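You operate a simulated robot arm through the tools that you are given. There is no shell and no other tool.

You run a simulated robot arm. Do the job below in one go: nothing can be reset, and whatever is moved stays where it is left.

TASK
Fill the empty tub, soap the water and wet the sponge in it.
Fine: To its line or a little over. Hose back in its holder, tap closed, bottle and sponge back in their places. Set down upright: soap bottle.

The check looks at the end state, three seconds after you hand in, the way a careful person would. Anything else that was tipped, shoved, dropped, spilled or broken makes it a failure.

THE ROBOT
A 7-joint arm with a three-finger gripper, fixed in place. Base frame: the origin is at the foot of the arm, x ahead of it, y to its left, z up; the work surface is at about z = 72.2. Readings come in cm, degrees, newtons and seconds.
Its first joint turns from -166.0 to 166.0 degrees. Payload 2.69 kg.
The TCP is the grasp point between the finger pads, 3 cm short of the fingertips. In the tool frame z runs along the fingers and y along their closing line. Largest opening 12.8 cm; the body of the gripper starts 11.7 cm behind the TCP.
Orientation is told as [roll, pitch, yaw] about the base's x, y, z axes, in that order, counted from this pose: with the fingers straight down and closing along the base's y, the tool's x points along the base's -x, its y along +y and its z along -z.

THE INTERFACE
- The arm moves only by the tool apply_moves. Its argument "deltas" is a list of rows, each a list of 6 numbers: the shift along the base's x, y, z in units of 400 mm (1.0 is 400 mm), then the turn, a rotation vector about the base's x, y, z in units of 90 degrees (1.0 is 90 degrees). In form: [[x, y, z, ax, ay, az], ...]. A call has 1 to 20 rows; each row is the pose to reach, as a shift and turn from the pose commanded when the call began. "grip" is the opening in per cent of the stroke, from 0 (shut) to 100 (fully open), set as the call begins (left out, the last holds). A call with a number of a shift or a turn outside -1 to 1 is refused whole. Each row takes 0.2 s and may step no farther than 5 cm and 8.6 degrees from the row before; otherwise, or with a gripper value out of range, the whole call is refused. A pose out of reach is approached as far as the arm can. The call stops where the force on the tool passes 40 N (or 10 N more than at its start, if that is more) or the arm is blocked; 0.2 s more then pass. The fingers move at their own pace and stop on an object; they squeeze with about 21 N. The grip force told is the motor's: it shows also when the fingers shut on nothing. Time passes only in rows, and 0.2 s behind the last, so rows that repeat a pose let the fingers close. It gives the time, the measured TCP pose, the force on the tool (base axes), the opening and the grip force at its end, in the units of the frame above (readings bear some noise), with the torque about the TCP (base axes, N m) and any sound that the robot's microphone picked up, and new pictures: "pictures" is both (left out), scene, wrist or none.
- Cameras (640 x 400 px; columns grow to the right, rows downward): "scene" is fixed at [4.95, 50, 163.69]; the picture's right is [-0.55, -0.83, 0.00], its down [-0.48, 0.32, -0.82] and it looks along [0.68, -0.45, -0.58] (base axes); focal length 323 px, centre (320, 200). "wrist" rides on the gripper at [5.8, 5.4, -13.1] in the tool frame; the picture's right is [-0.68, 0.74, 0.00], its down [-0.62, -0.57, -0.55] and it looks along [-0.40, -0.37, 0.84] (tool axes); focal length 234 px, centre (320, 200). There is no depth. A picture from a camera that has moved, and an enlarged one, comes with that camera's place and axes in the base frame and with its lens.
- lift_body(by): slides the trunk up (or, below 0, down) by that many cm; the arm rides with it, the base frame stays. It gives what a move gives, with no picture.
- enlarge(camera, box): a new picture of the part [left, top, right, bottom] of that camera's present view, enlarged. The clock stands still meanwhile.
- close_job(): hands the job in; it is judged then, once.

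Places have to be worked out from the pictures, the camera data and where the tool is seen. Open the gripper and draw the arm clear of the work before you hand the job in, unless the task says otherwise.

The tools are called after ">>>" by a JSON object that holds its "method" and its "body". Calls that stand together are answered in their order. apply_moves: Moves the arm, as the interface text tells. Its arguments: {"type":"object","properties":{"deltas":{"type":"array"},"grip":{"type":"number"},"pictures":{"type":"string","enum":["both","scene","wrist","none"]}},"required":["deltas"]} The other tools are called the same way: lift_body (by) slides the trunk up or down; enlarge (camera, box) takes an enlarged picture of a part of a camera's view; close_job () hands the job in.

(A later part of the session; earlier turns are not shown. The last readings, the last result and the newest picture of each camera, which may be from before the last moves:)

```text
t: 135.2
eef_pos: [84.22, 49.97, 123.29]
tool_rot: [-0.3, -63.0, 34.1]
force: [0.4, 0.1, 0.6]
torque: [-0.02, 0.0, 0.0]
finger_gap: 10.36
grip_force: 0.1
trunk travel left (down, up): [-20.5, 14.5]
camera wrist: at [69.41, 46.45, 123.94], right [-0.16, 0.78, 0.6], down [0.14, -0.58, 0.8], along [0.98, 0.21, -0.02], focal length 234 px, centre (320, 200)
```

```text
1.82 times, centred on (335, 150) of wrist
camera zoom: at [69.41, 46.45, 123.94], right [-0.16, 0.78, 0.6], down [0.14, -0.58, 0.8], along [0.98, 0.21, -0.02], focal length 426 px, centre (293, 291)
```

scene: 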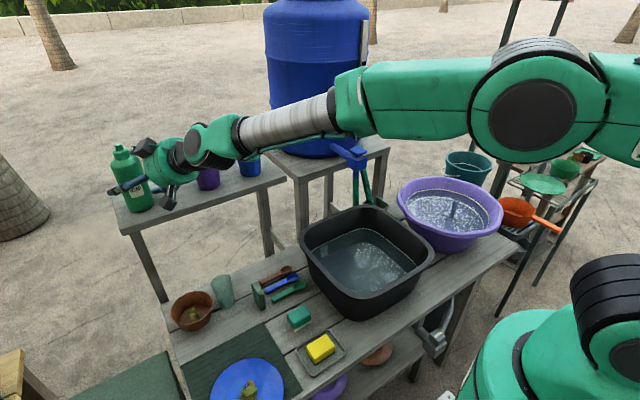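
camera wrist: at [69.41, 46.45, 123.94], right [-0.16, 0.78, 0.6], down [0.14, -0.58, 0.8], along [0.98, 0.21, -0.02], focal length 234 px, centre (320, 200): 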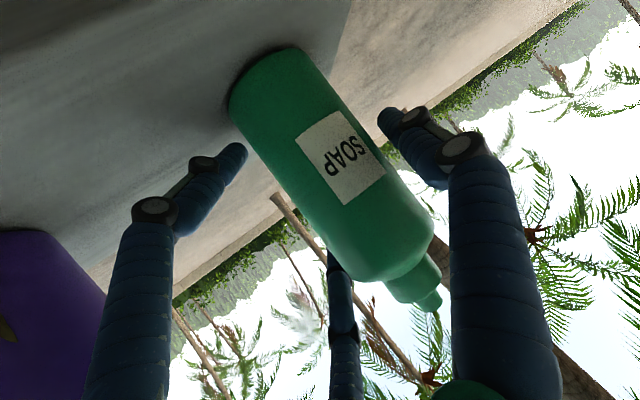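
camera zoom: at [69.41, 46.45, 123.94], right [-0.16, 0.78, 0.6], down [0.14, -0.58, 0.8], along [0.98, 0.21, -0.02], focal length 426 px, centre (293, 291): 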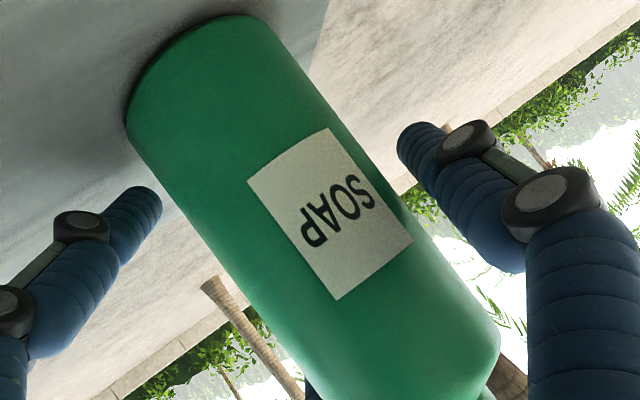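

The bottle is within the jaws and unmoved. I close the grip.

>>> {"method": "apply_moves", "body": {"deltas": [[0, 0, 0, 0, 0, 0], [0, 0, 0, 0, 0, 0], [0, 0, 0, 0, 0, 0], [0, 0, 0, 0, 0, 0]], "grip": 0, "pictures": "both"}}

>>> {"method": "enlarge", "body": {"camera": "scene", "box": [90, 110, 230, 230]}}

```text
t: 136.2
eef_pos: [84.26, 49.8, 123.41]
tool_rot: [-0.4, -63.1, 34.1]
force: [0.1, 2.9, 5.7]
torque: [0.04, 0.0, -0.02]
finger_gap: 8.32
grip_force: 21.2
trunk travel left (down, up): [-20.5, 14.5]
camera wrist: at [69.34, 46.43, 124.05], right [-0.16, 0.78, 0.6], down [0.14, -0.58, 0.8], along [0.98, 0.21, -0.02], focal length 234 px, centre (320, 200)
```

scene: 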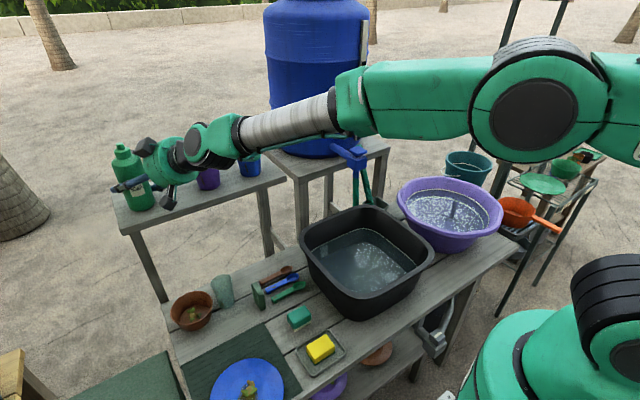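
wrist: 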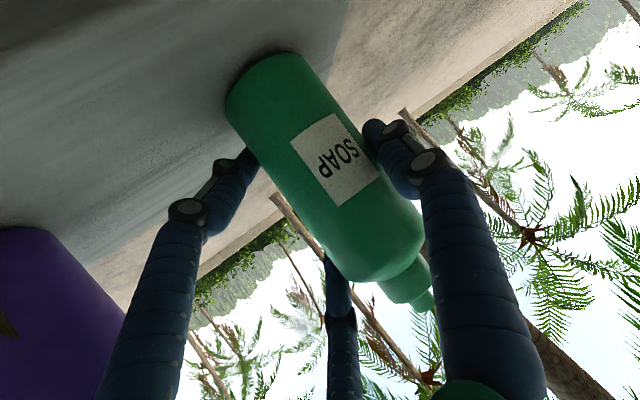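

```text
3.33 times, centred on (160, 170) of scene
camera zoom: at [4.95, 50.0, 163.69], right [-0.55, -0.83, 0.0], down [-0.48, 0.32, -0.82], along [0.68, -0.45, -0.58], focal length 1076 px, centre (853, 300)
```

zoom: 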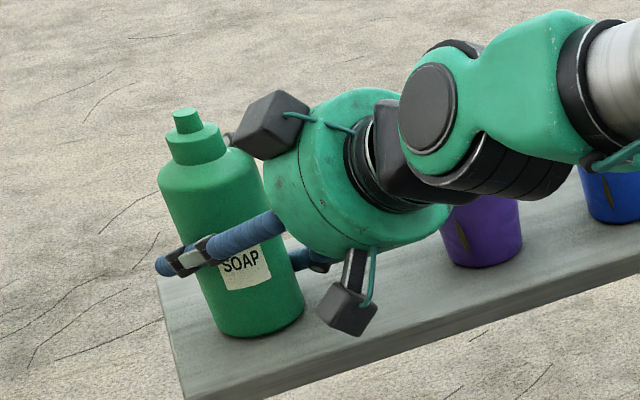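

The bottle is gripped (gap 8.3). I lift it straight up a few centimetres and check that it hangs firmly.

>>> {"method": "apply_moves", "body": {"deltas": [[0, 0, 0.03, 0, 0, 0], [0, 0, 0.07, 0, 0, 0], [0, 0, 0.13, 0, 0, 0], [-0.02, -0.01, 0.2, 0, 0, 0]], "pictures": "both"}}

>>> {"method": "enlarge", "body": {"camera": "scene", "box": [80, 80, 230, 230]}}

```text
t: 137.2
eef_pos: [83.35, 49.66, 131.25]
tool_rot: [-0.3, -63.0, 34.0]
force: [-1.2, 0.2, -4.1]
torque: [0.0, -0.13, 0.0]
finger_gap: 8.32
grip_force: 21.3
trunk travel left (down, up): [-20.5, 14.5]
camera wrist: at [68.45, 46.14, 131.89], right [-0.16, 0.78, 0.6], down [0.14, -0.58, 0.8], along [0.98, 0.21, -0.02], focal length 234 px, centre (320, 200)
```

scene: 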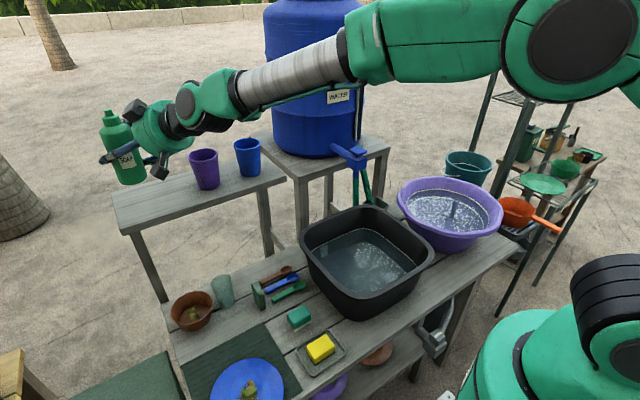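
wrist: 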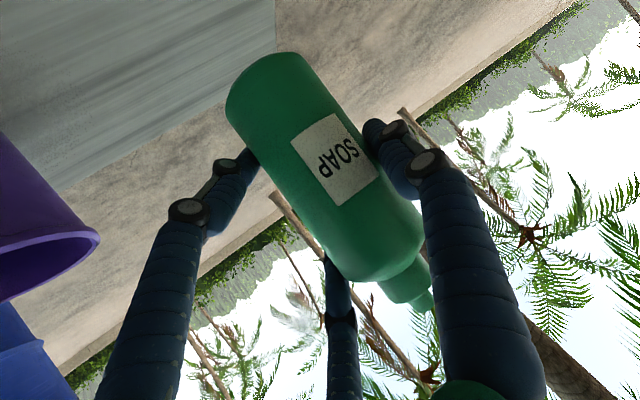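

```text
2.67 times, centred on (155, 155) of scene
camera zoom: at [4.95, 50.0, 163.69], right [-0.55, -0.83, 0.0], down [-0.48, 0.32, -0.82], along [0.68, -0.45, -0.58], focal length 861 px, centre (760, 320)
```

zoom: 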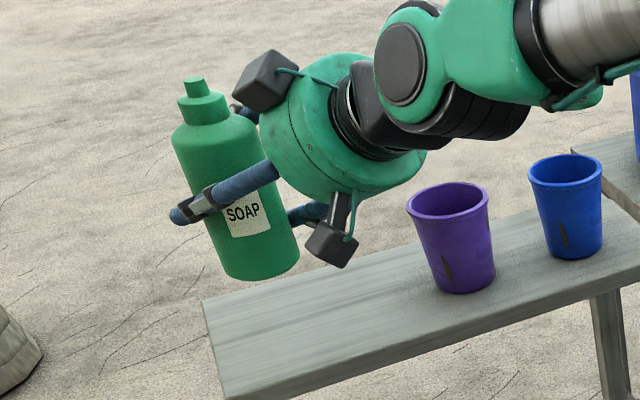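

The bottle hangs firmly upright (about 4 N). I carry it up and back, away from the cups, toward the tub.

>>> {"method": "apply_moves", "body": {"deltas": [[-0.05, -0.02, 0.09, 0, 0, 0], [-0.11, -0.05, 0.18, 0, 0, 0], [-0.19, -0.1, 0.23, 0, 0, 0], [-0.28, -0.16, 0.24, 0, 0, 0], [-0.37, -0.23, 0.24, 0, 0, 0], [-0.45, -0.31, 0.24, 0, 0, 0], [-0.52, -0.4, 0.24, 0, 0, -0.03], [-0.58, -0.5, 0.24, 0, 0, -0.07], [-0.62, -0.6, 0.23, 0, 0, -0.11], [-0.65, -0.71, 0.22, 0, 0, -0.16], [-0.66, -0.82, 0.2, 0, 0, -0.21]], "pictures": "both"}}

```text
t: 139.6
eef_pos: [57.05, 16.8, 139.22]
tool_rot: [-0.3, -62.9, 15.1]
force: [-0.4, 0.2, -4.0]
torque: [-0.07, -0.02, -0.01]
finger_gap: 8.32
grip_force: 21.0
trunk travel left (down, up): [-20.5, 14.5]
camera wrist: at [41.9, 18.42, 139.94], right [0.11, 0.79, 0.6], down [-0.06, -0.6, 0.8], along [0.99, -0.12, -0.02], focal length 234 px, centre (320, 200)
```

scene: 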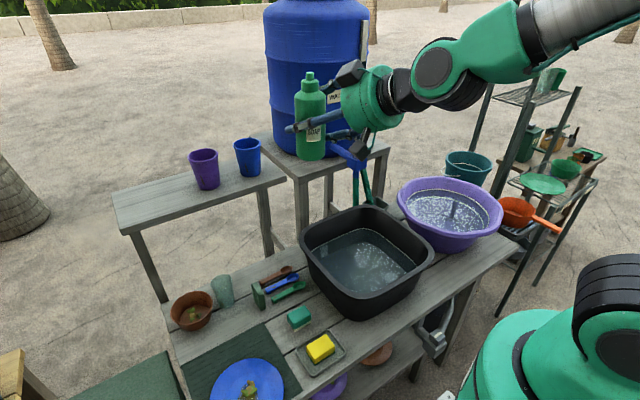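
wrist: 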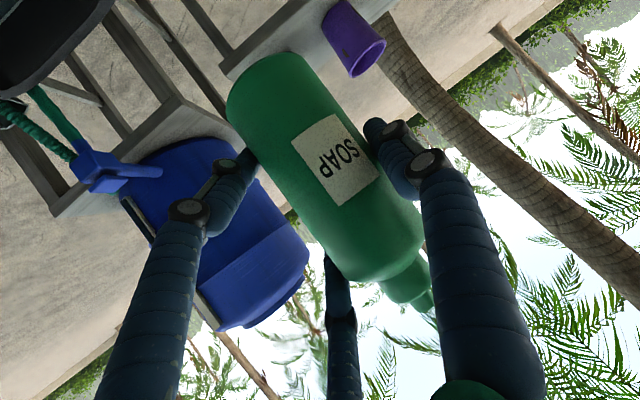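

Going well. I continue to above the tub, turning the heading to 0.

>>> {"method": "apply_moves", "body": {"deltas": [[0.0, -0.075, -0.06, 0, 0, -0.02], [0.005, -0.15, -0.12, 0, 0, -0.04], [0.01, -0.225, -0.19, 0, 0, -0.06], [0.015, -0.3, -0.26, 0, 0, -0.08], [0.02, -0.375, -0.33, 0, 0, -0.1], [0.03, -0.45, -0.4, 0, 0, -0.12], [0.04, -0.52, -0.46, 0, 0, -0.145], [0.05, -0.59, -0.52, 0, 0, -0.168]], "pictures": "both"}}

```text
t: 141.4
eef_pos: [59.14, -6.88, 118.52]
tool_rot: [-0.3, -62.9, 0.1]
force: [-0.5, 0.9, -4.4]
torque: [-0.05, -0.04, -0.03]
finger_gap: 8.29
grip_force: 20.7
trunk travel left (down, up): [-20.5, 14.5]
camera wrist: at [44.78, -1.35, 119.19], right [0.31, 0.74, 0.6], down [-0.21, -0.56, 0.8], along [0.93, -0.37, -0.02], focal length 234 px, centre (320, 200)
```

scene: 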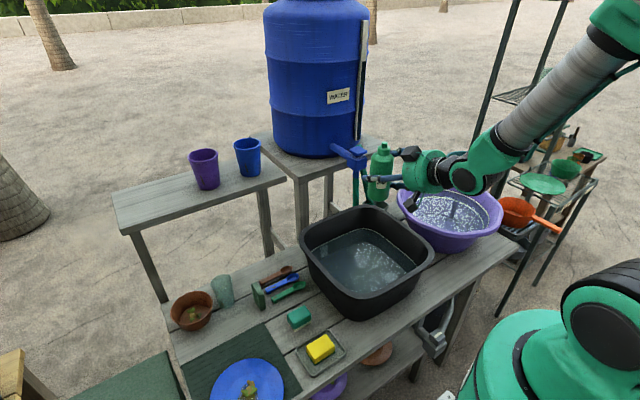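
wrist: 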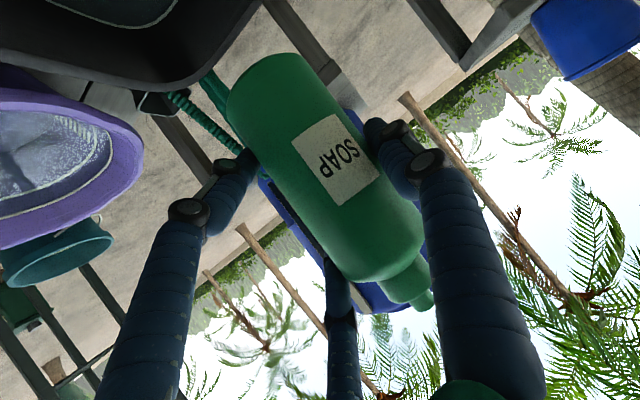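

The bottle is over the tub. I now roll the hand about its own axis (about 100° first) to tip the bottle, its mouth staying over the tub.

>>> {"method": "apply_moves", "body": {"deltas": [[0.01, 0, -0.05, 0.0831, 0, -0.0425], [0.02, 0, -0.1, 0.1662, 0, -0.085], [0.03, 0, -0.15, 0.2493, 0, -0.1275], [0.04, 0, -0.2, 0.3324, 0, -0.17], [0.05, 0, -0.2, 0.4155, 0, -0.2125], [0.05, 0, -0.2, 0.4986, 0, -0.255], [0.05, 0, -0.2, 0.5817, 0, -0.2975]], "pictures": "both"}}

```text
t: 143.0
eef_pos: [61.09, -6.69, 110.62]
tool_rot: [59.0, -27.4, -74.7]
force: [0.5, 0.0, -2.9]
torque: [-0.04, 0.01, 0.02]
finger_gap: 8.32
grip_force: 20.8
trunk travel left (down, up): [-20.5, 14.5]
camera wrist: at [50.14, 1.2, 117.85], right [0.45, -0.2, 0.87], down [-0.57, -0.82, 0.1], along [0.69, -0.54, -0.48], focal length 234 px, centre (320, 200)
```

scene: 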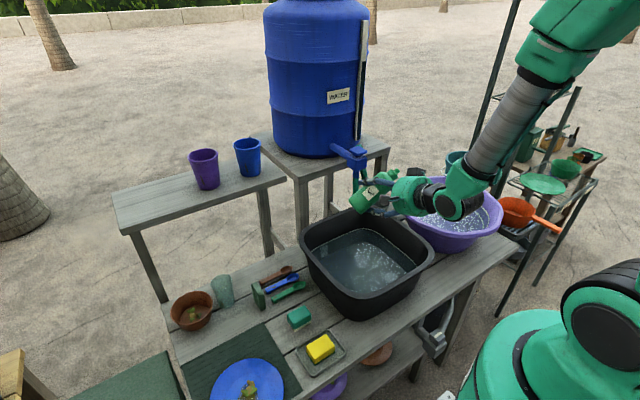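
wrist: 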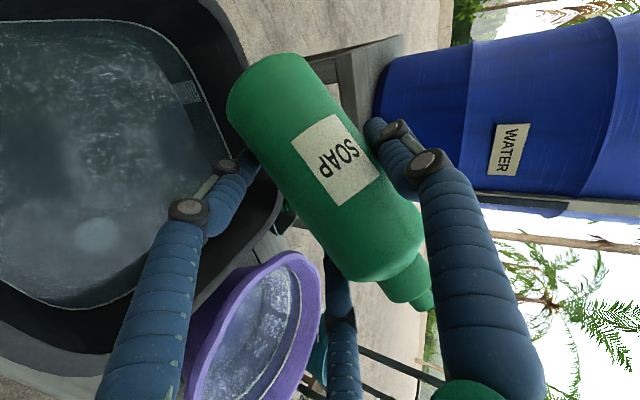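

No limits at 59° of roll. I continue rolling to about 143°, shifting slightly so the mouth stays over the tub's middle.

>>> {"method": "apply_moves", "body": {"deltas": [[0.02, 0, 0, 0.0831, 0, -0.0425], [0.04, 0, 0, 0.1662, 0, -0.085], [0.06, 0, 0, 0.2493, 0, -0.1275], [0.08, 0, 0, 0.3324, 0, -0.17], [0.1, 0, 0, 0.4155, 0, -0.2125], [0.1, 0, 0, 0.4986, 0, -0.255], [0.1, 0, 0, 0.5817, 0, -0.2975], [0.1, 0, 0, 0.6648, 0, -0.34], [0.1, 0, 0, 0.7479, 0, -0.3825], [0.1, 0, 0, 0.831, 0, -0.425]], "pictures": "both"}}

>>> {"method": "enlarge", "body": {"camera": "scene", "box": [300, 130, 460, 310]}}

```text
t: 145.2
eef_pos: [65.06, -6.68, 110.49]
tool_rot: [49.4, 45.2, -121.2]
force: [0.5, 0.2, -3.4]
torque: [-0.02, 0.03, 0.0]
finger_gap: 8.32
grip_force: 21.0
trunk travel left (down, up): [-20.5, 14.5]
camera wrist: at [57.06, -7.43, 123.46], right [-0.04, -1.0, -0.09], down [-0.87, 0.08, -0.49], along [0.49, 0.05, -0.87], focal length 234 px, centre (320, 200)
```

scene: 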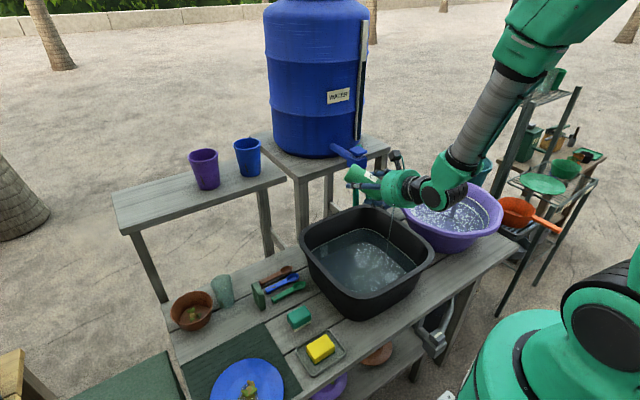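
wrist: 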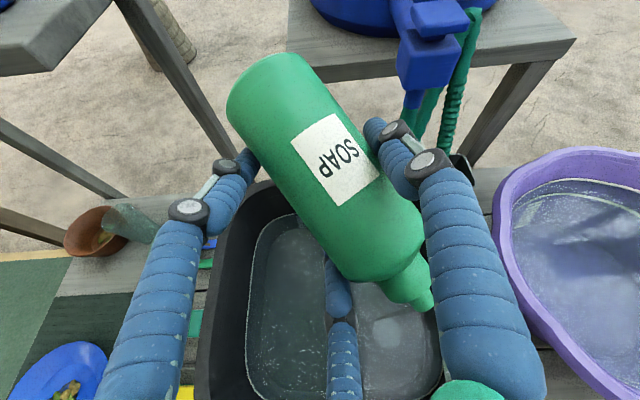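

```text
2.22 times, centred on (380, 220) of scene
camera zoom: at [4.95, 50.0, 163.69], right [-0.55, -0.83, 0.0], down [-0.48, 0.32, -0.82], along [0.68, -0.45, -0.58], focal length 717 px, centre (187, 156)
```

zoom: 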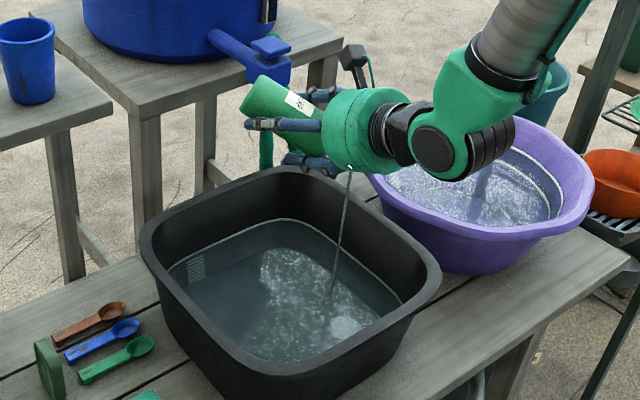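

Soap is streaming from the mouth into the tub. I hold for a second and look at the water.

>>> {"method": "apply_moves", "body": {"deltas": [[0, 0, 0, 0, 0, 0], [0, 0, 0, 0, 0, 0], [0, 0, 0, 0, 0, 0], [0, 0, 0, 0, 0, 0]], "pictures": "scene"}}

>>> {"method": "enlarge", "body": {"camera": "scene", "box": [300, 170, 440, 310]}}

```text
t: 146.2
eef_pos: [65.09, -6.62, 110.49]
tool_rot: [49.5, 45.2, -121.1]
force: [0.4, 0.3, -3.6]
torque: [0.01, -0.02, -0.01]
finger_gap: 8.32
grip_force: 20.6
trunk travel left (down, up): [-20.5, 14.5]
```

scene: 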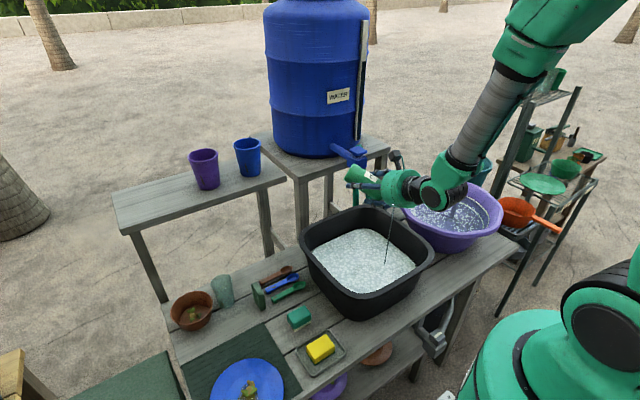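

```text
2.86 times, centred on (370, 240) of scene
camera zoom: at [4.95, 50.0, 163.69], right [-0.55, -0.83, 0.0], down [-0.48, 0.32, -0.82], along [0.68, -0.45, -0.58], focal length 922 px, centre (177, 86)
```

zoom: 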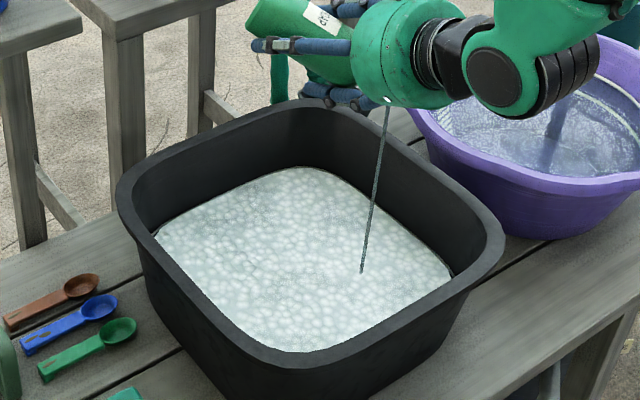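

The whole surface has turned to foam, so that is enough soap. I roll the bottle back upright right away along the same path.

>>> {"method": "apply_moves", "body": {"deltas": [[0, 0, 0, -0.0831, 0, 0.0425], [0, 0, 0, -0.1662, 0, 0.085], [0, 0, 0, -0.2493, 0, 0.1275], [0, 0, 0, -0.3324, 0, 0.17], [0, 0, 0, -0.4155, 0, 0.2125], [0, 0, 0, -0.4986, 0, 0.255], [-0.02, 0, 0, -0.5817, 0, 0.2975], [-0.04, 0, 0, -0.6648, 0, 0.34], [-0.06, 0, 0, -0.7479, 0, 0.3825], [-0.08, 0, 0, -0.831, 0, 0.425]], "pictures": "none"}}

>>> {"method": "apply_moves", "body": {"deltas": [[0, 0, 0.01, -0.0831, 0, 0.0425], [0, 0, 0.02, -0.1662, 0, 0.085], [0, 0, 0.03, -0.2493, 0, 0.1275], [-0.01, 0, 0.05, -0.3324, 0, 0.17], [-0.03, 0, 0.08, -0.4155, 0, 0.2125], [-0.05, 0, 0.12, -0.4986, 0, 0.255], [-0.07, 0, 0.17, -0.5817, 0, 0.2975]], "pictures": "both"}}

>>> {"method": "enlarge", "body": {"camera": "scene", "box": [290, 130, 450, 310]}}

```text
t: 148.4
eef_pos: [61.94, -6.74, 110.36]
tool_rot: [58.9, -27.7, -74.6]
force: [-0.1, -0.7, -2.7]
torque: [-0.02, -0.03, 0.0]
finger_gap: 8.32
grip_force: 21.0
trunk travel left (down, up): [-20.5, 14.5]
```

```text
t: 150.0
eef_pos: [59.05, -6.62, 117.35]
tool_rot: [-0.6, -63.1, 0.3]
force: [0.2, 0.0, -4.0]
torque: [-0.04, -0.03, 0.04]
finger_gap: 8.3
grip_force: 21.5
trunk travel left (down, up): [-20.5, 14.5]
camera wrist: at [44.76, -1.26, 117.99], right [0.31, 0.74, 0.6], down [-0.21, -0.56, 0.8], along [0.93, -0.37, -0.02], focal length 234 px, centre (320, 200)
```

scene: 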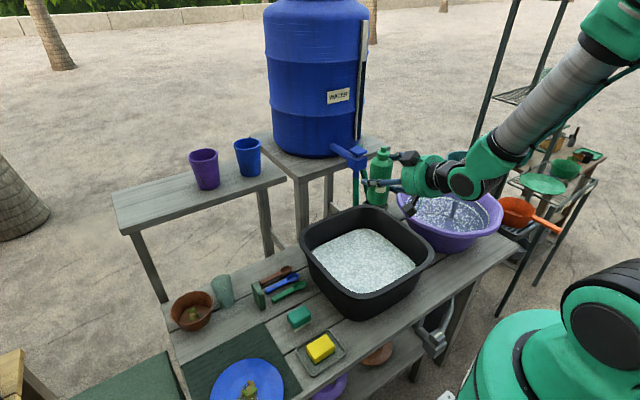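
wrist: 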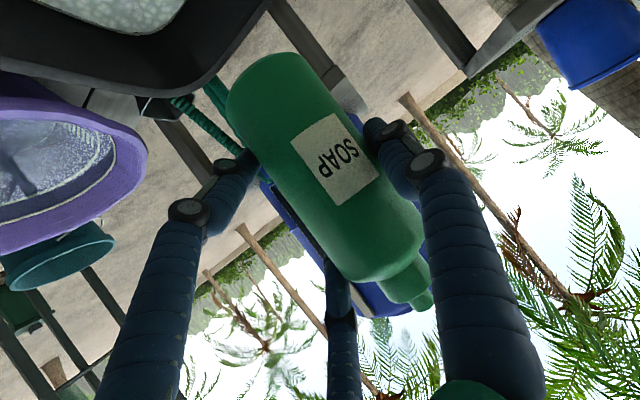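

```text
2.22 times, centred on (370, 220) of scene
camera zoom: at [4.95, 50.0, 163.69], right [-0.55, -0.83, 0.0], down [-0.48, 0.32, -0.82], along [0.68, -0.45, -0.58], focal length 717 px, centre (209, 156)
```

zoom: 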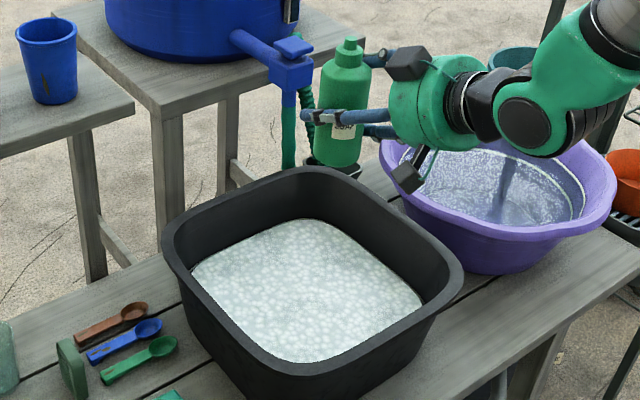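

The bottle is upright again and nothing was spilled. I carry it back along the same way toward the bench.

>>> {"method": "apply_moves", "body": {"deltas": [[0.0, 0.07, 0.07, 0, 0, 0.02], [-0.01, 0.145, 0.14, 0, 0, 0.04], [-0.015, 0.22, 0.21, 0, 0, 0.06], [-0.02, 0.295, 0.28, 0, 0, 0.08], [-0.03, 0.37, 0.35, 0, 0, 0.1], [-0.035, 0.445, 0.42, 0, 0, 0.12], [-0.04, 0.52, 0.48, 0, 0, 0.145], [-0.05, 0.59, 0.545, 0, 0, 0.165]], "pictures": "none"}}

```text
t: 151.8
eef_pos: [57.03, 16.83, 139.11]
tool_rot: [-0.4, -63.0, 14.9]
force: [-1.1, 0.0, -3.5]
torque: [-0.04, 0.0, 0.0]
finger_gap: 8.32
grip_force: 20.6
trunk travel left (down, up): [-20.5, 14.5]
```

>>> {"method": "apply_moves", "body": {"deltas": [[0.01, 0.11, 0.02, 0, 0, 0.05], [0.04, 0.22, 0.03, 0, 0, 0.1], [0.08, 0.32, 0.04, 0, 0, 0.14], [0.14, 0.42, 0.04, 0, 0, 0.18], [0.21, 0.51, 0.04, 0, 0, 0.212], [0.29, 0.59, 0.04, 0, 0, 0.212], [0.38, 0.66, 0.04, 0, 0, 0.212], [0.47, 0.72, 0.03, 0, 0, 0.212], [0.55, 0.77, -0.02, 0, 0, 0.212], [0.61, 0.8, -0.11, 0, 0, 0.212], [0.66, 0.82, -0.19, 0, 0, 0.212]], "pictures": "both"}}

>>> {"method": "enlarge", "body": {"camera": "scene", "box": [80, 80, 230, 230]}}

```text
t: 154.2
eef_pos: [83.44, 49.62, 131.39]
tool_rot: [-0.3, -62.9, 34.0]
force: [0.1, 0.0, -4.1]
torque: [-0.04, -0.05, 0.02]
finger_gap: 8.34
grip_force: 21.2
trunk travel left (down, up): [-20.5, 14.5]
camera wrist: at [68.57, 46.2, 132.03], right [-0.15, 0.78, 0.6], down [0.14, -0.58, 0.8], along [0.98, 0.21, -0.02], focal length 234 px, centre (320, 200)
```

scene: 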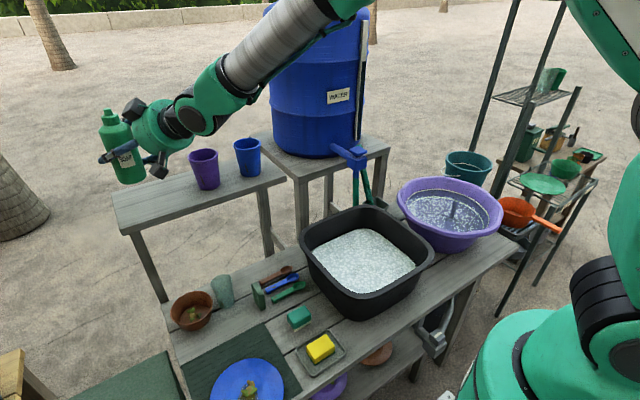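
wrist: 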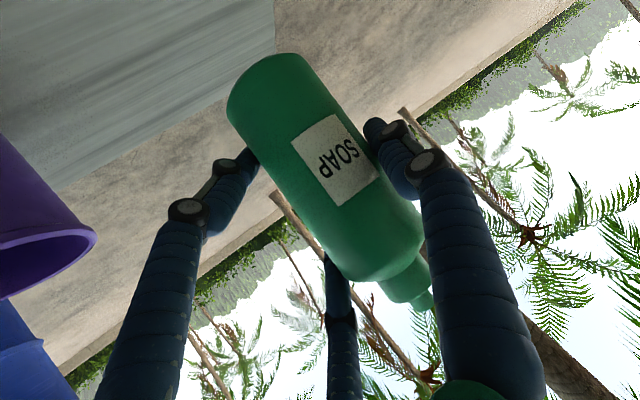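

```text
2.67 times, centred on (155, 155) of scene
camera zoom: at [4.95, 50.0, 163.69], right [-0.55, -0.83, 0.0], down [-0.48, 0.32, -0.82], along [0.68, -0.45, -0.58], focal length 861 px, centre (760, 320)
```

zoom: 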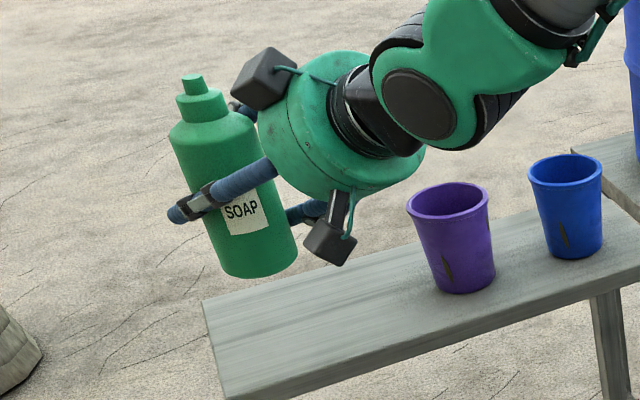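

Exactly the same pose as after the lift. I lower the bottle to just above the bench, then touch down gently.

>>> {"method": "apply_moves", "body": {"deltas": [[0.008, 0.002, -0.06, 0, 0, 0], [0.015, 0.003, -0.12, 0, 0, 0], [0.0205, 0.0045, -0.17, 0, 0, 0]], "pictures": "none"}}

>>> {"method": "apply_moves", "body": {"deltas": [[0, 0, -0.01, 0, 0, 0], [0, 0, -0.018, 0, 0, 0], [0, 0, -0.026, 0, 0, 0]], "pictures": "both"}}

>>> {"method": "enlarge", "body": {"camera": "scene", "box": [90, 110, 230, 230]}}

```text
t: 155.0
eef_pos: [84.36, 49.85, 124.84]
tool_rot: [-0.2, -63.0, 33.9]
force: [0.1, -0.4, -2.9]
torque: [-0.08, -0.03, 0.0]
finger_gap: 8.33
grip_force: 20.2
trunk travel left (down, up): [-20.5, 14.5]
```

```text
t: 155.8
eef_pos: [84.34, 49.67, 123.69]
tool_rot: [-0.2, -63.0, 34.1]
force: [-0.2, 0.1, -4.0]
torque: [-0.04, -0.03, -0.01]
finger_gap: 8.31
grip_force: 21.2
trunk travel left (down, up): [-20.5, 14.5]
camera wrist: at [69.49, 46.32, 124.35], right [-0.15, 0.78, 0.6], down [0.14, -0.58, 0.8], along [0.98, 0.21, -0.02], focal length 234 px, centre (320, 200)
```

scene: 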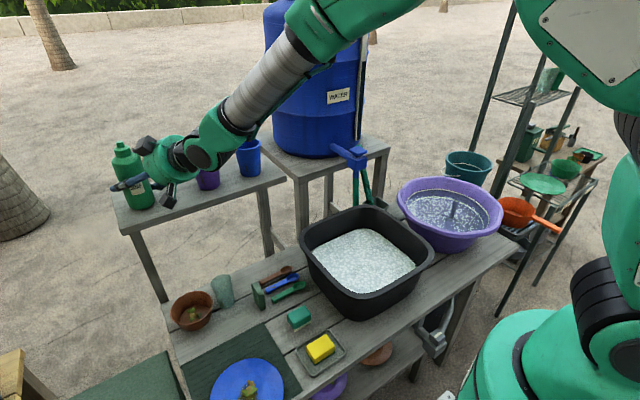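
wrist: 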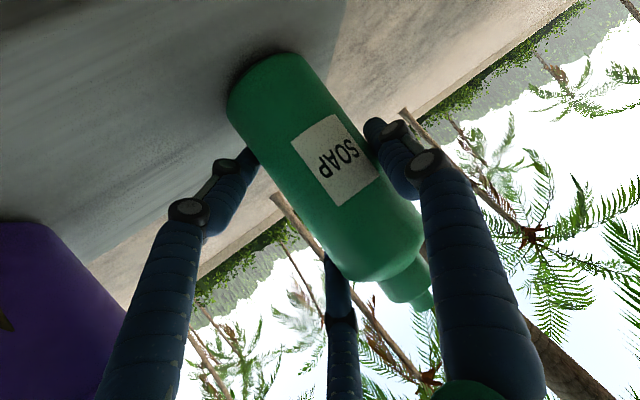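

```text
3.33 times, centred on (160, 170) of scene
camera zoom: at [4.95, 50.0, 163.69], right [-0.55, -0.83, 0.0], down [-0.48, 0.32, -0.82], along [0.68, -0.45, -0.58], focal length 1076 px, centre (853, 300)
```

zoom: 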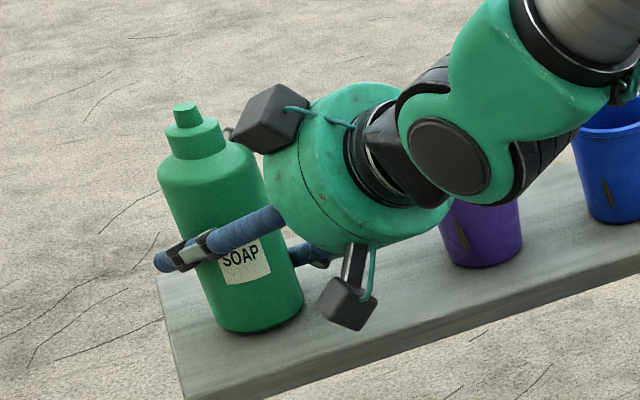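

Still hanging (−4 N). I lower in tiny steps until the bench carries it.

>>> {"method": "apply_moves", "body": {"deltas": [[0, 0, -0.004, 0, 0, 0], [0, 0, -0.007, 0, 0, 0]], "pictures": "none"}}

>>> {"method": "apply_moves", "body": {"deltas": [[0, 0, -0.003, 0, 0, 0], [0, 0, -0.003, 0, 0, 0]], "pictures": "none"}}

```text
t: 156.4
eef_pos: [84.39, 49.8, 123.35]
tool_rot: [-0.5, -63.0, 34.1]
force: [-0.6, -0.9, -2.9]
torque: [-0.04, -0.02, 0.01]
finger_gap: 8.27
grip_force: 20.7
trunk travel left (down, up): [-20.5, 14.5]
```

```text
t: 157.0
eef_pos: [84.25, 49.94, 123.33]
tool_rot: [-0.3, -63.1, 34.0]
force: [0.4, -2.0, 3.3]
torque: [-0.24, 0.0, 0.02]
finger_gap: 8.34
grip_force: 20.8
trunk travel left (down, up): [-20.5, 14.5]
```

Contact made (+3 N). I open the jaws to the same width as on approach.

>>> {"method": "apply_moves", "body": {"deltas": [[0, 0, 0, 0, 0, 0], [0, 0, 0, 0, 0, 0], [0, 0, 0, 0, 0, 0]], "grip": 82, "pictures": "both"}}

>>> {"method": "enlarge", "body": {"camera": "scene", "box": [90, 110, 230, 230]}}

>>> {"method": "enlarge", "body": {"camera": "wrist", "box": [200, 40, 470, 260]}}

```text
t: 157.8
eef_pos: [84.2, 49.9, 123.29]
tool_rot: [-0.2, -63.0, 34.0]
force: [-0.6, 0.6, -0.2]
torque: [-0.03, -0.02, -0.05]
finger_gap: 10.5
grip_force: 0.0
trunk travel left (down, up): [-20.5, 14.5]
camera wrist: at [69.38, 46.42, 123.93], right [-0.15, 0.78, 0.6], down [0.14, -0.58, 0.8], along [0.98, 0.21, -0.02], focal length 234 px, centre (320, 200)
```

scene: 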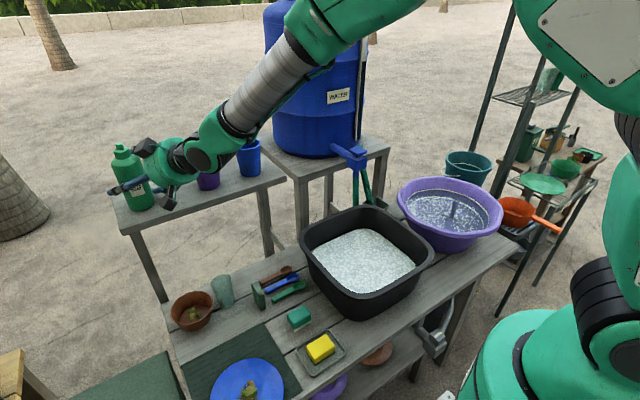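
wrist: 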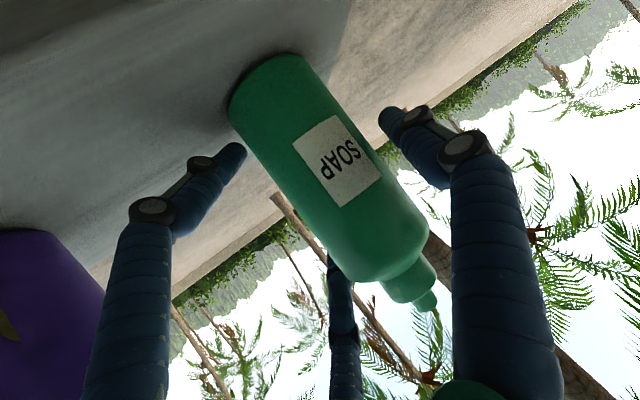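

```text
3.33 times, centred on (160, 170) of scene
camera zoom: at [4.95, 50.0, 163.69], right [-0.55, -0.83, 0.0], down [-0.48, 0.32, -0.82], along [0.68, -0.45, -0.58], focal length 1076 px, centre (853, 300)
```

zoom: 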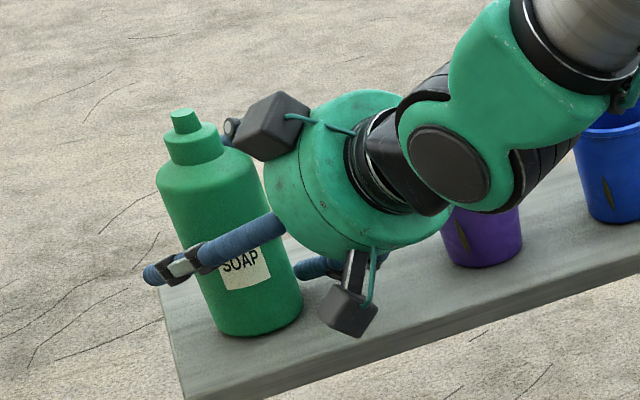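

```text
1.82 times, centred on (335, 150) of wrist
camera zoom: at [69.38, 46.42, 123.93], right [-0.15, 0.78, 0.6], down [0.14, -0.58, 0.8], along [0.98, 0.21, -0.02], focal length 426 px, centre (293, 291)
```

zoom: 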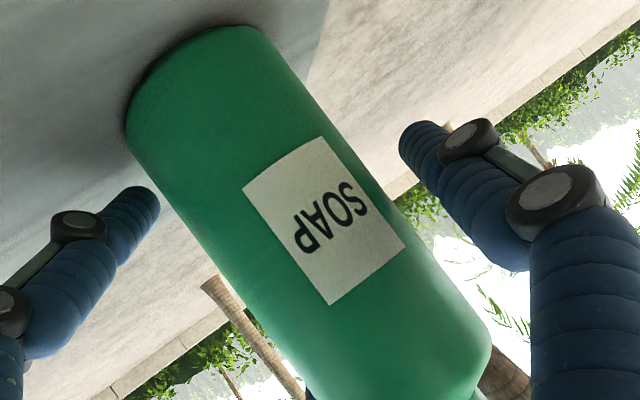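

The bottle stands upright in its old place. I back the hand out along the approach line.

>>> {"method": "apply_moves", "body": {"deltas": [[-0.045, -0.03, 0.032, 0, 0, 0], [-0.09, -0.06, 0.064, 0, 0, 0], [-0.127, -0.085, 0.091, 0, 0, 0], [-0.19, -0.128, 0.134, 0, 0, 0], [-0.25, -0.17, 0.175, 0, 0, 0], [-0.33, -0.225, 0.2, 0, 0, 0], [-0.41, -0.28, 0.24, 0, 0, 0], [-0.49, -0.335, 0.28, 0, 0, 0], [-0.57, -0.39, 0.32, 0, 0, 0], [-0.65, -0.45, 0.35, 0, 0, 0]], "pictures": "both"}}

>>> {"method": "enlarge", "body": {"camera": "scene", "box": [90, 110, 290, 250]}}

```text
t: 160.0
eef_pos: [58.33, 31.82, 137.18]
tool_rot: [-0.3, -63.0, 34.0]
force: [-0.2, -0.3, 0.2]
torque: [0.01, 0.01, -0.05]
finger_gap: 10.5
grip_force: 0.0
trunk travel left (down, up): [-20.5, 14.5]
camera wrist: at [43.31, 28.41, 137.75], right [-0.15, 0.78, 0.6], down [0.14, -0.58, 0.8], along [0.98, 0.21, -0.02], focal length 234 px, centre (320, 200)
```

scene: 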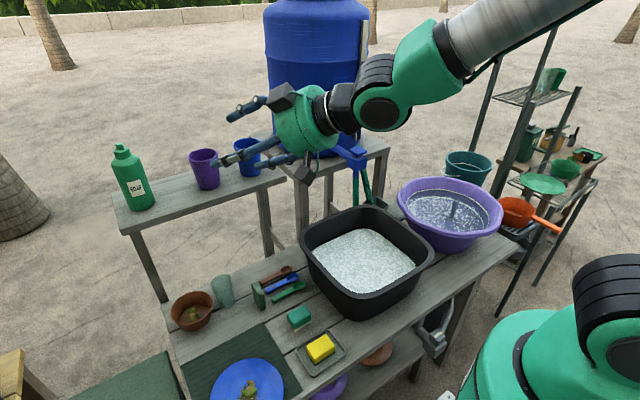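
wrist: 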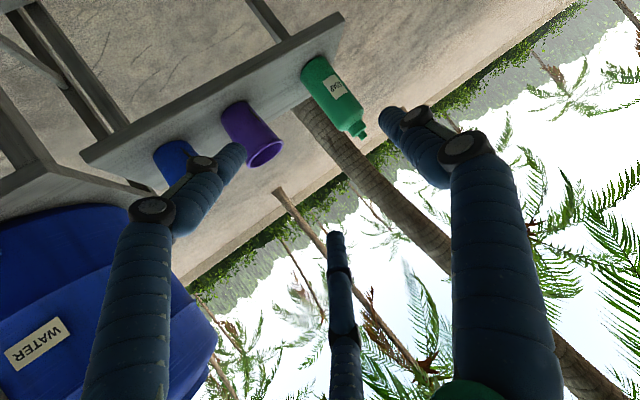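

```text
2.86 times, centred on (190, 180) of scene
camera zoom: at [4.95, 50.0, 163.69], right [-0.55, -0.83, 0.0], down [-0.48, 0.32, -0.82], along [0.68, -0.45, -0.58], focal length 922 px, centre (691, 257)
```

zoom: 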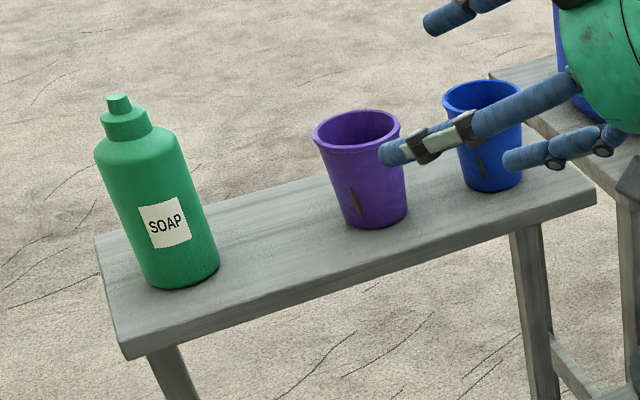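

The bottle stands well and the cups are untouched. I now bring the hand back to fingers-down above the sponge area.

>>> {"method": "apply_moves", "body": {"deltas": [[-0.03, -0.02, 0.0, -0.049, 0.0725, 0], [-0.06, -0.05, 0.0, -0.098, 0.145, 0], [-0.09, -0.08, 0.0, -0.147, 0.2175, 0], [-0.12, -0.11, 0.0, -0.196, 0.29, 0], [-0.15, -0.14, 0.0, -0.245, 0.3625, 0], [-0.18, -0.18, -0.02, -0.294, 0.435, 0], [-0.2, -0.22, -0.05, -0.343, 0.5075, 0], [-0.2, -0.26, -0.1, -0.391, 0.58, 0]], "pictures": "none"}}

>>> {"method": "apply_moves", "body": {"deltas": [[0, 0, -0.06, 0, 0, -0.09], [0, 0, -0.12, 0, 0, -0.18], [0, 0, -0.18, 0, 0, -0.27], [0, 0, -0.24, 0, 0, -0.36], [0, 0, -0.3, 0, 0, -0.378]], "pictures": "both"}}

```text
t: 161.8
eef_pos: [50.22, 21.17, 129.74]
tool_rot: [12.2, -5.9, 33.4]
force: [2.7, -0.6, -1.5]
torque: [-0.04, 0.29, 0.07]
finger_gap: 10.48
grip_force: 0.1
out of reach, approached as far as the arm can: row 2, 3, 4, 5, 6, 7, 8
trunk travel left (down, up): [-20.5, 14.5]
```

```text
t: 163.0
eef_pos: [49.86, 19.19, 116.89]
tool_rot: [12.3, -6.3, 6.4]
force: [-0.4, -0.7, -0.1]
torque: [0.0, -0.01, -0.02]
finger_gap: 10.5
grip_force: 0.0
out of reach, approached as far as the arm can: row 3, 4, 5
trunk travel left (down, up): [-20.5, 14.5]
camera wrist: at [42.29, 20.75, 130.06], right [0.57, 0.79, 0.23], down [0.64, -0.6, 0.48], along [0.52, -0.13, -0.85], focal length 234 px, centre (320, 200)
```

scene: 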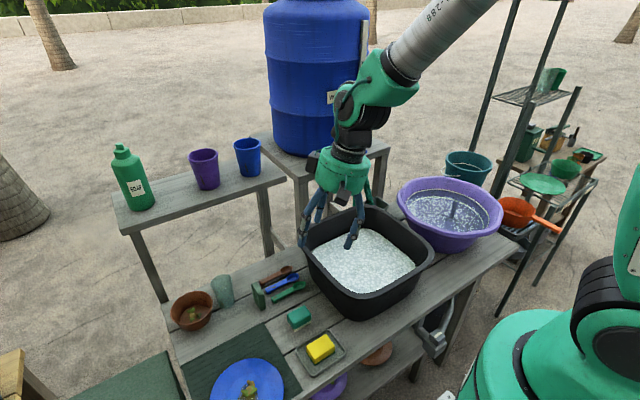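
wrist: 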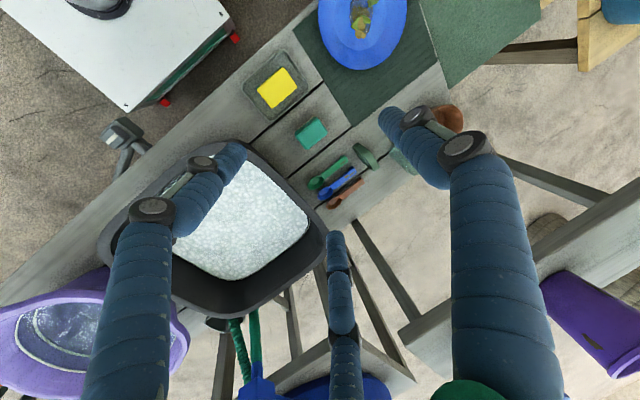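

A joint limit leaves a 12° roll again. As before, I go to a pose tilted 30° forward with yaw 0 over the tub and level from there.

>>> {"method": "apply_moves", "body": {"deltas": [[0.04, -0.06, 0.02, -0.027, -0.055, -0.014], [0.08, -0.12, 0.03, -0.054, -0.11, -0.028], [0.12, -0.18, 0.04, -0.082, -0.167, -0.043], [0.17, -0.24, 0.04, -0.109, -0.222, -0.057], [0.22, -0.3, 0.04, -0.136, -0.278, -0.071], [0.27, -0.36, 0.04, -0.136, -0.278, -0.071], [0.27, -0.36, 0.04, -0.136, -0.278, -0.071]], "pictures": "scene"}}

```text
t: 164.8
eef_pos: [62.42, 3.16, 119.93]
tool_rot: [-11.2, -34.5, 12.3]
force: [-0.7, -0.2, 0.2]
torque: [0.01, -0.01, -0.01]
finger_gap: 10.5
grip_force: 0.1
out of reach, approached as far as the arm can: row 1, 2, 3, 4, 5
trunk travel left (down, up): [-20.5, 14.5]
stopped in row 7: the arm was blocked; the commanded pose is now the measured one
```

scene: 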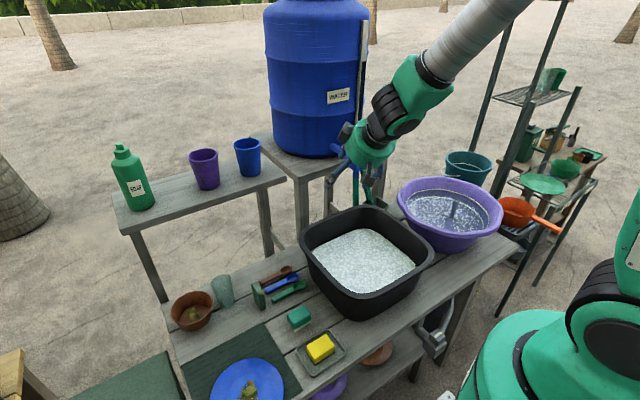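

>>> {"method": "apply_moves", "body": {"deltas": [[0.0, -0.01, 0, 0.036, 0.017, -0.025], [0.01, -0.03, 0, 0.072, 0.033, -0.05], [0.02, -0.05, 0, 0.108, 0.05, -0.074], [0.03, -0.08, 0, 0.108, 0.05, -0.074], [0.03, -0.08, 0, 0.108, 0.05, -0.074]], "pictures": "scene"}}

```text
t: 166.0
eef_pos: [63.81, -0.1, 120.07]
tool_rot: [0.9, -30.9, -1.1]
force: [0.4, -0.8, -0.1]
torque: [0.05, -0.03, 0.05]
finger_gap: 10.49
grip_force: 0.2
trunk travel left (down, up): [-20.5, 14.5]
```

scene: 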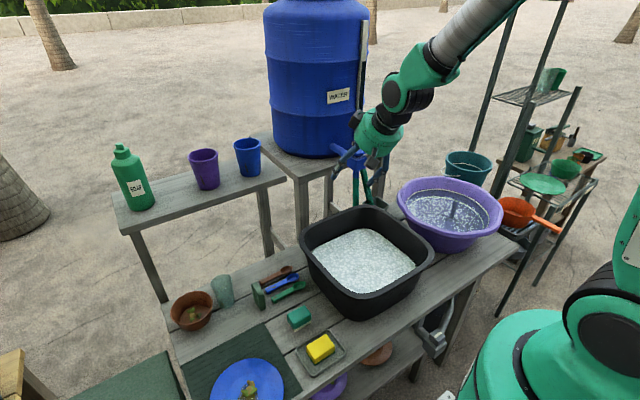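

Unflagged now. I level the pitch to fingers-down.

>>> {"method": "apply_moves", "body": {"deltas": [[-0.01, 0.0, 0.0, -0.002, 0.07, 0.003], [-0.02, 0.0, 0.0, -0.004, 0.14, 0.005], [-0.03, 0.0, 0.0, -0.006, 0.21, 0.008], [-0.04, 0.0, 0.0, -0.008, 0.28, 0.01], [-0.05, 0.0, 0.0, -0.01, 0.343, 0.012], [-0.05, 0.0, 0.0, -0.01, 0.343, 0.012]], "pictures": "both"}}

```text
t: 167.4
eef_pos: [61.84, -0.1, 119.99]
tool_rot: [-0.1, 0.1, 0.4]
force: [-0.3, -0.4, 0.4]
torque: [0.02, 0.06, -0.03]
finger_gap: 10.52
grip_force: 0.1
trunk travel left (down, up): [-20.5, 14.5]
camera wrist: at [55.88, 5.27, 132.94], right [0.67, 0.74, 0.0], down [0.62, -0.56, 0.55], along [0.41, -0.37, -0.84], focal length 234 px, centre (320, 200)
```

scene: 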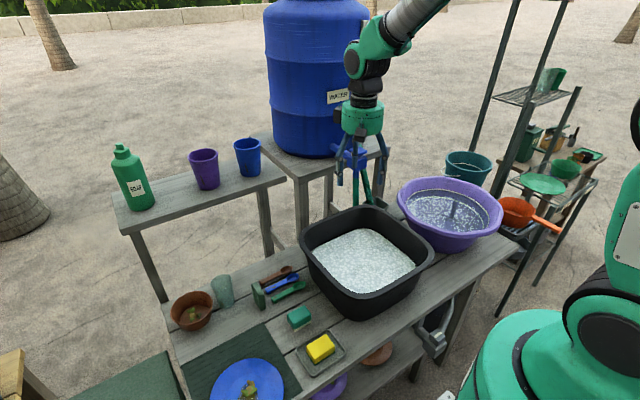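
wrist: 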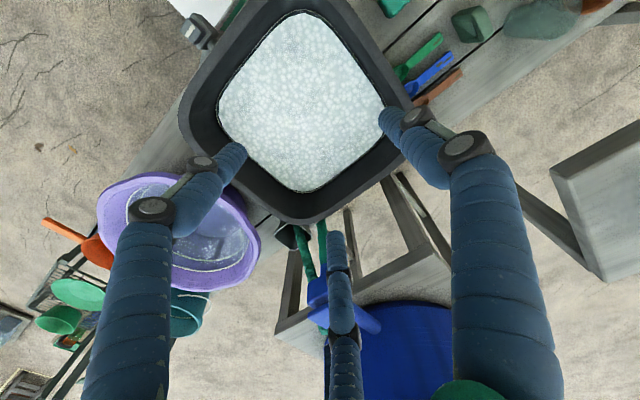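

Clean posture again. I move above the sponge tray to see it from above.

>>> {"method": "apply_moves", "body": {"deltas": [[-0.05, 0.08, -0.02, 0, 0, 0], [-0.1, 0.16, -0.04, 0, 0, 0], [-0.16, 0.25, -0.07, 0, 0, 0], [-0.22, 0.34, -0.1, 0, 0, 0], [-0.28, 0.43, -0.14, 0, 0, 0], [-0.345, 0.525, -0.18, 0, 0, 0]], "pictures": "both"}}

>>> {"method": "enlarge", "body": {"camera": "wrist", "box": [220, 30, 420, 190]}}

>>> {"method": "enlarge", "body": {"camera": "scene", "box": [270, 300, 360, 390]}}

```text
t: 168.8
eef_pos: [47.79, 20.73, 112.97]
tool_rot: [-0.2, 0.1, 0.4]
force: [0.0, -0.2, 0.4]
torque: [-0.01, 0.01, 0.02]
finger_gap: 10.5
grip_force: 0.0
trunk travel left (down, up): [-20.5, 14.5]
camera wrist: at [41.91, 26.18, 125.96], right [0.67, 0.74, 0.0], down [0.62, -0.56, 0.55], along [0.41, -0.37, -0.83], focal length 234 px, centre (320, 200)
```

scene: 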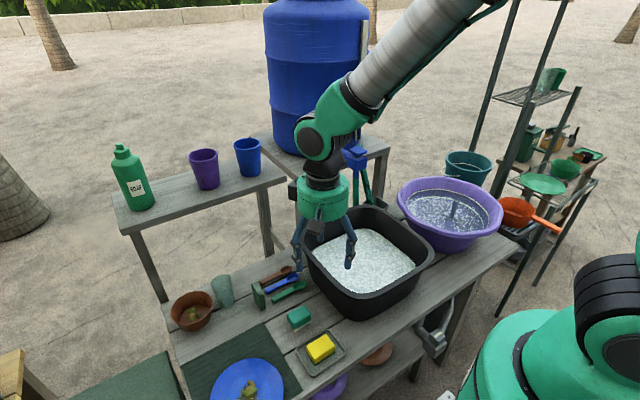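
wrist: 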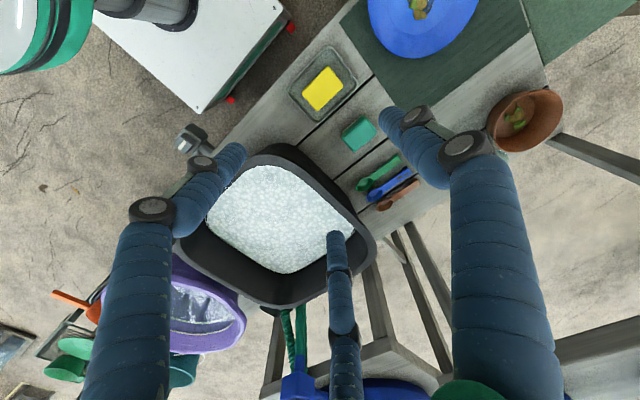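

```text
2.50 times, centred on (320, 110) of wrist
camera zoom: at [41.91, 26.18, 125.96], right [0.67, 0.74, 0.0], down [0.62, -0.56, 0.55], along [0.41, -0.37, -0.83], focal length 585 px, centre (320, 425)
```

zoom: 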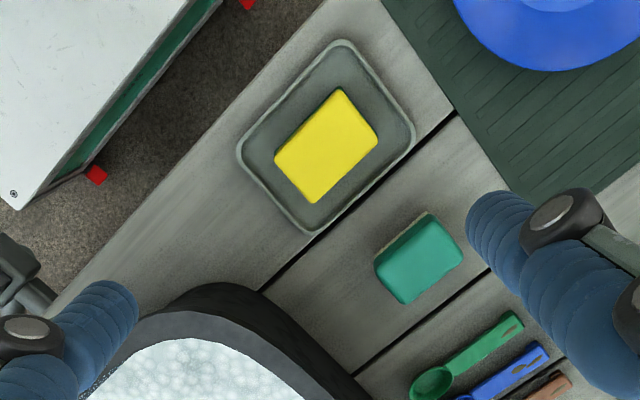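

```text
4.44 times, centred on (315, 345) of scene
camera zoom: at [4.95, 50.0, 163.69], right [-0.55, -0.83, 0.0], down [-0.48, 0.32, -0.82], along [0.68, -0.45, -0.58], focal length 1434 px, centre (342, -444)
```

zoom: 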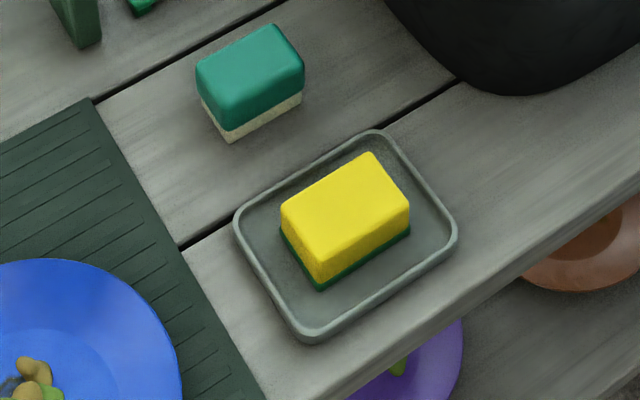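

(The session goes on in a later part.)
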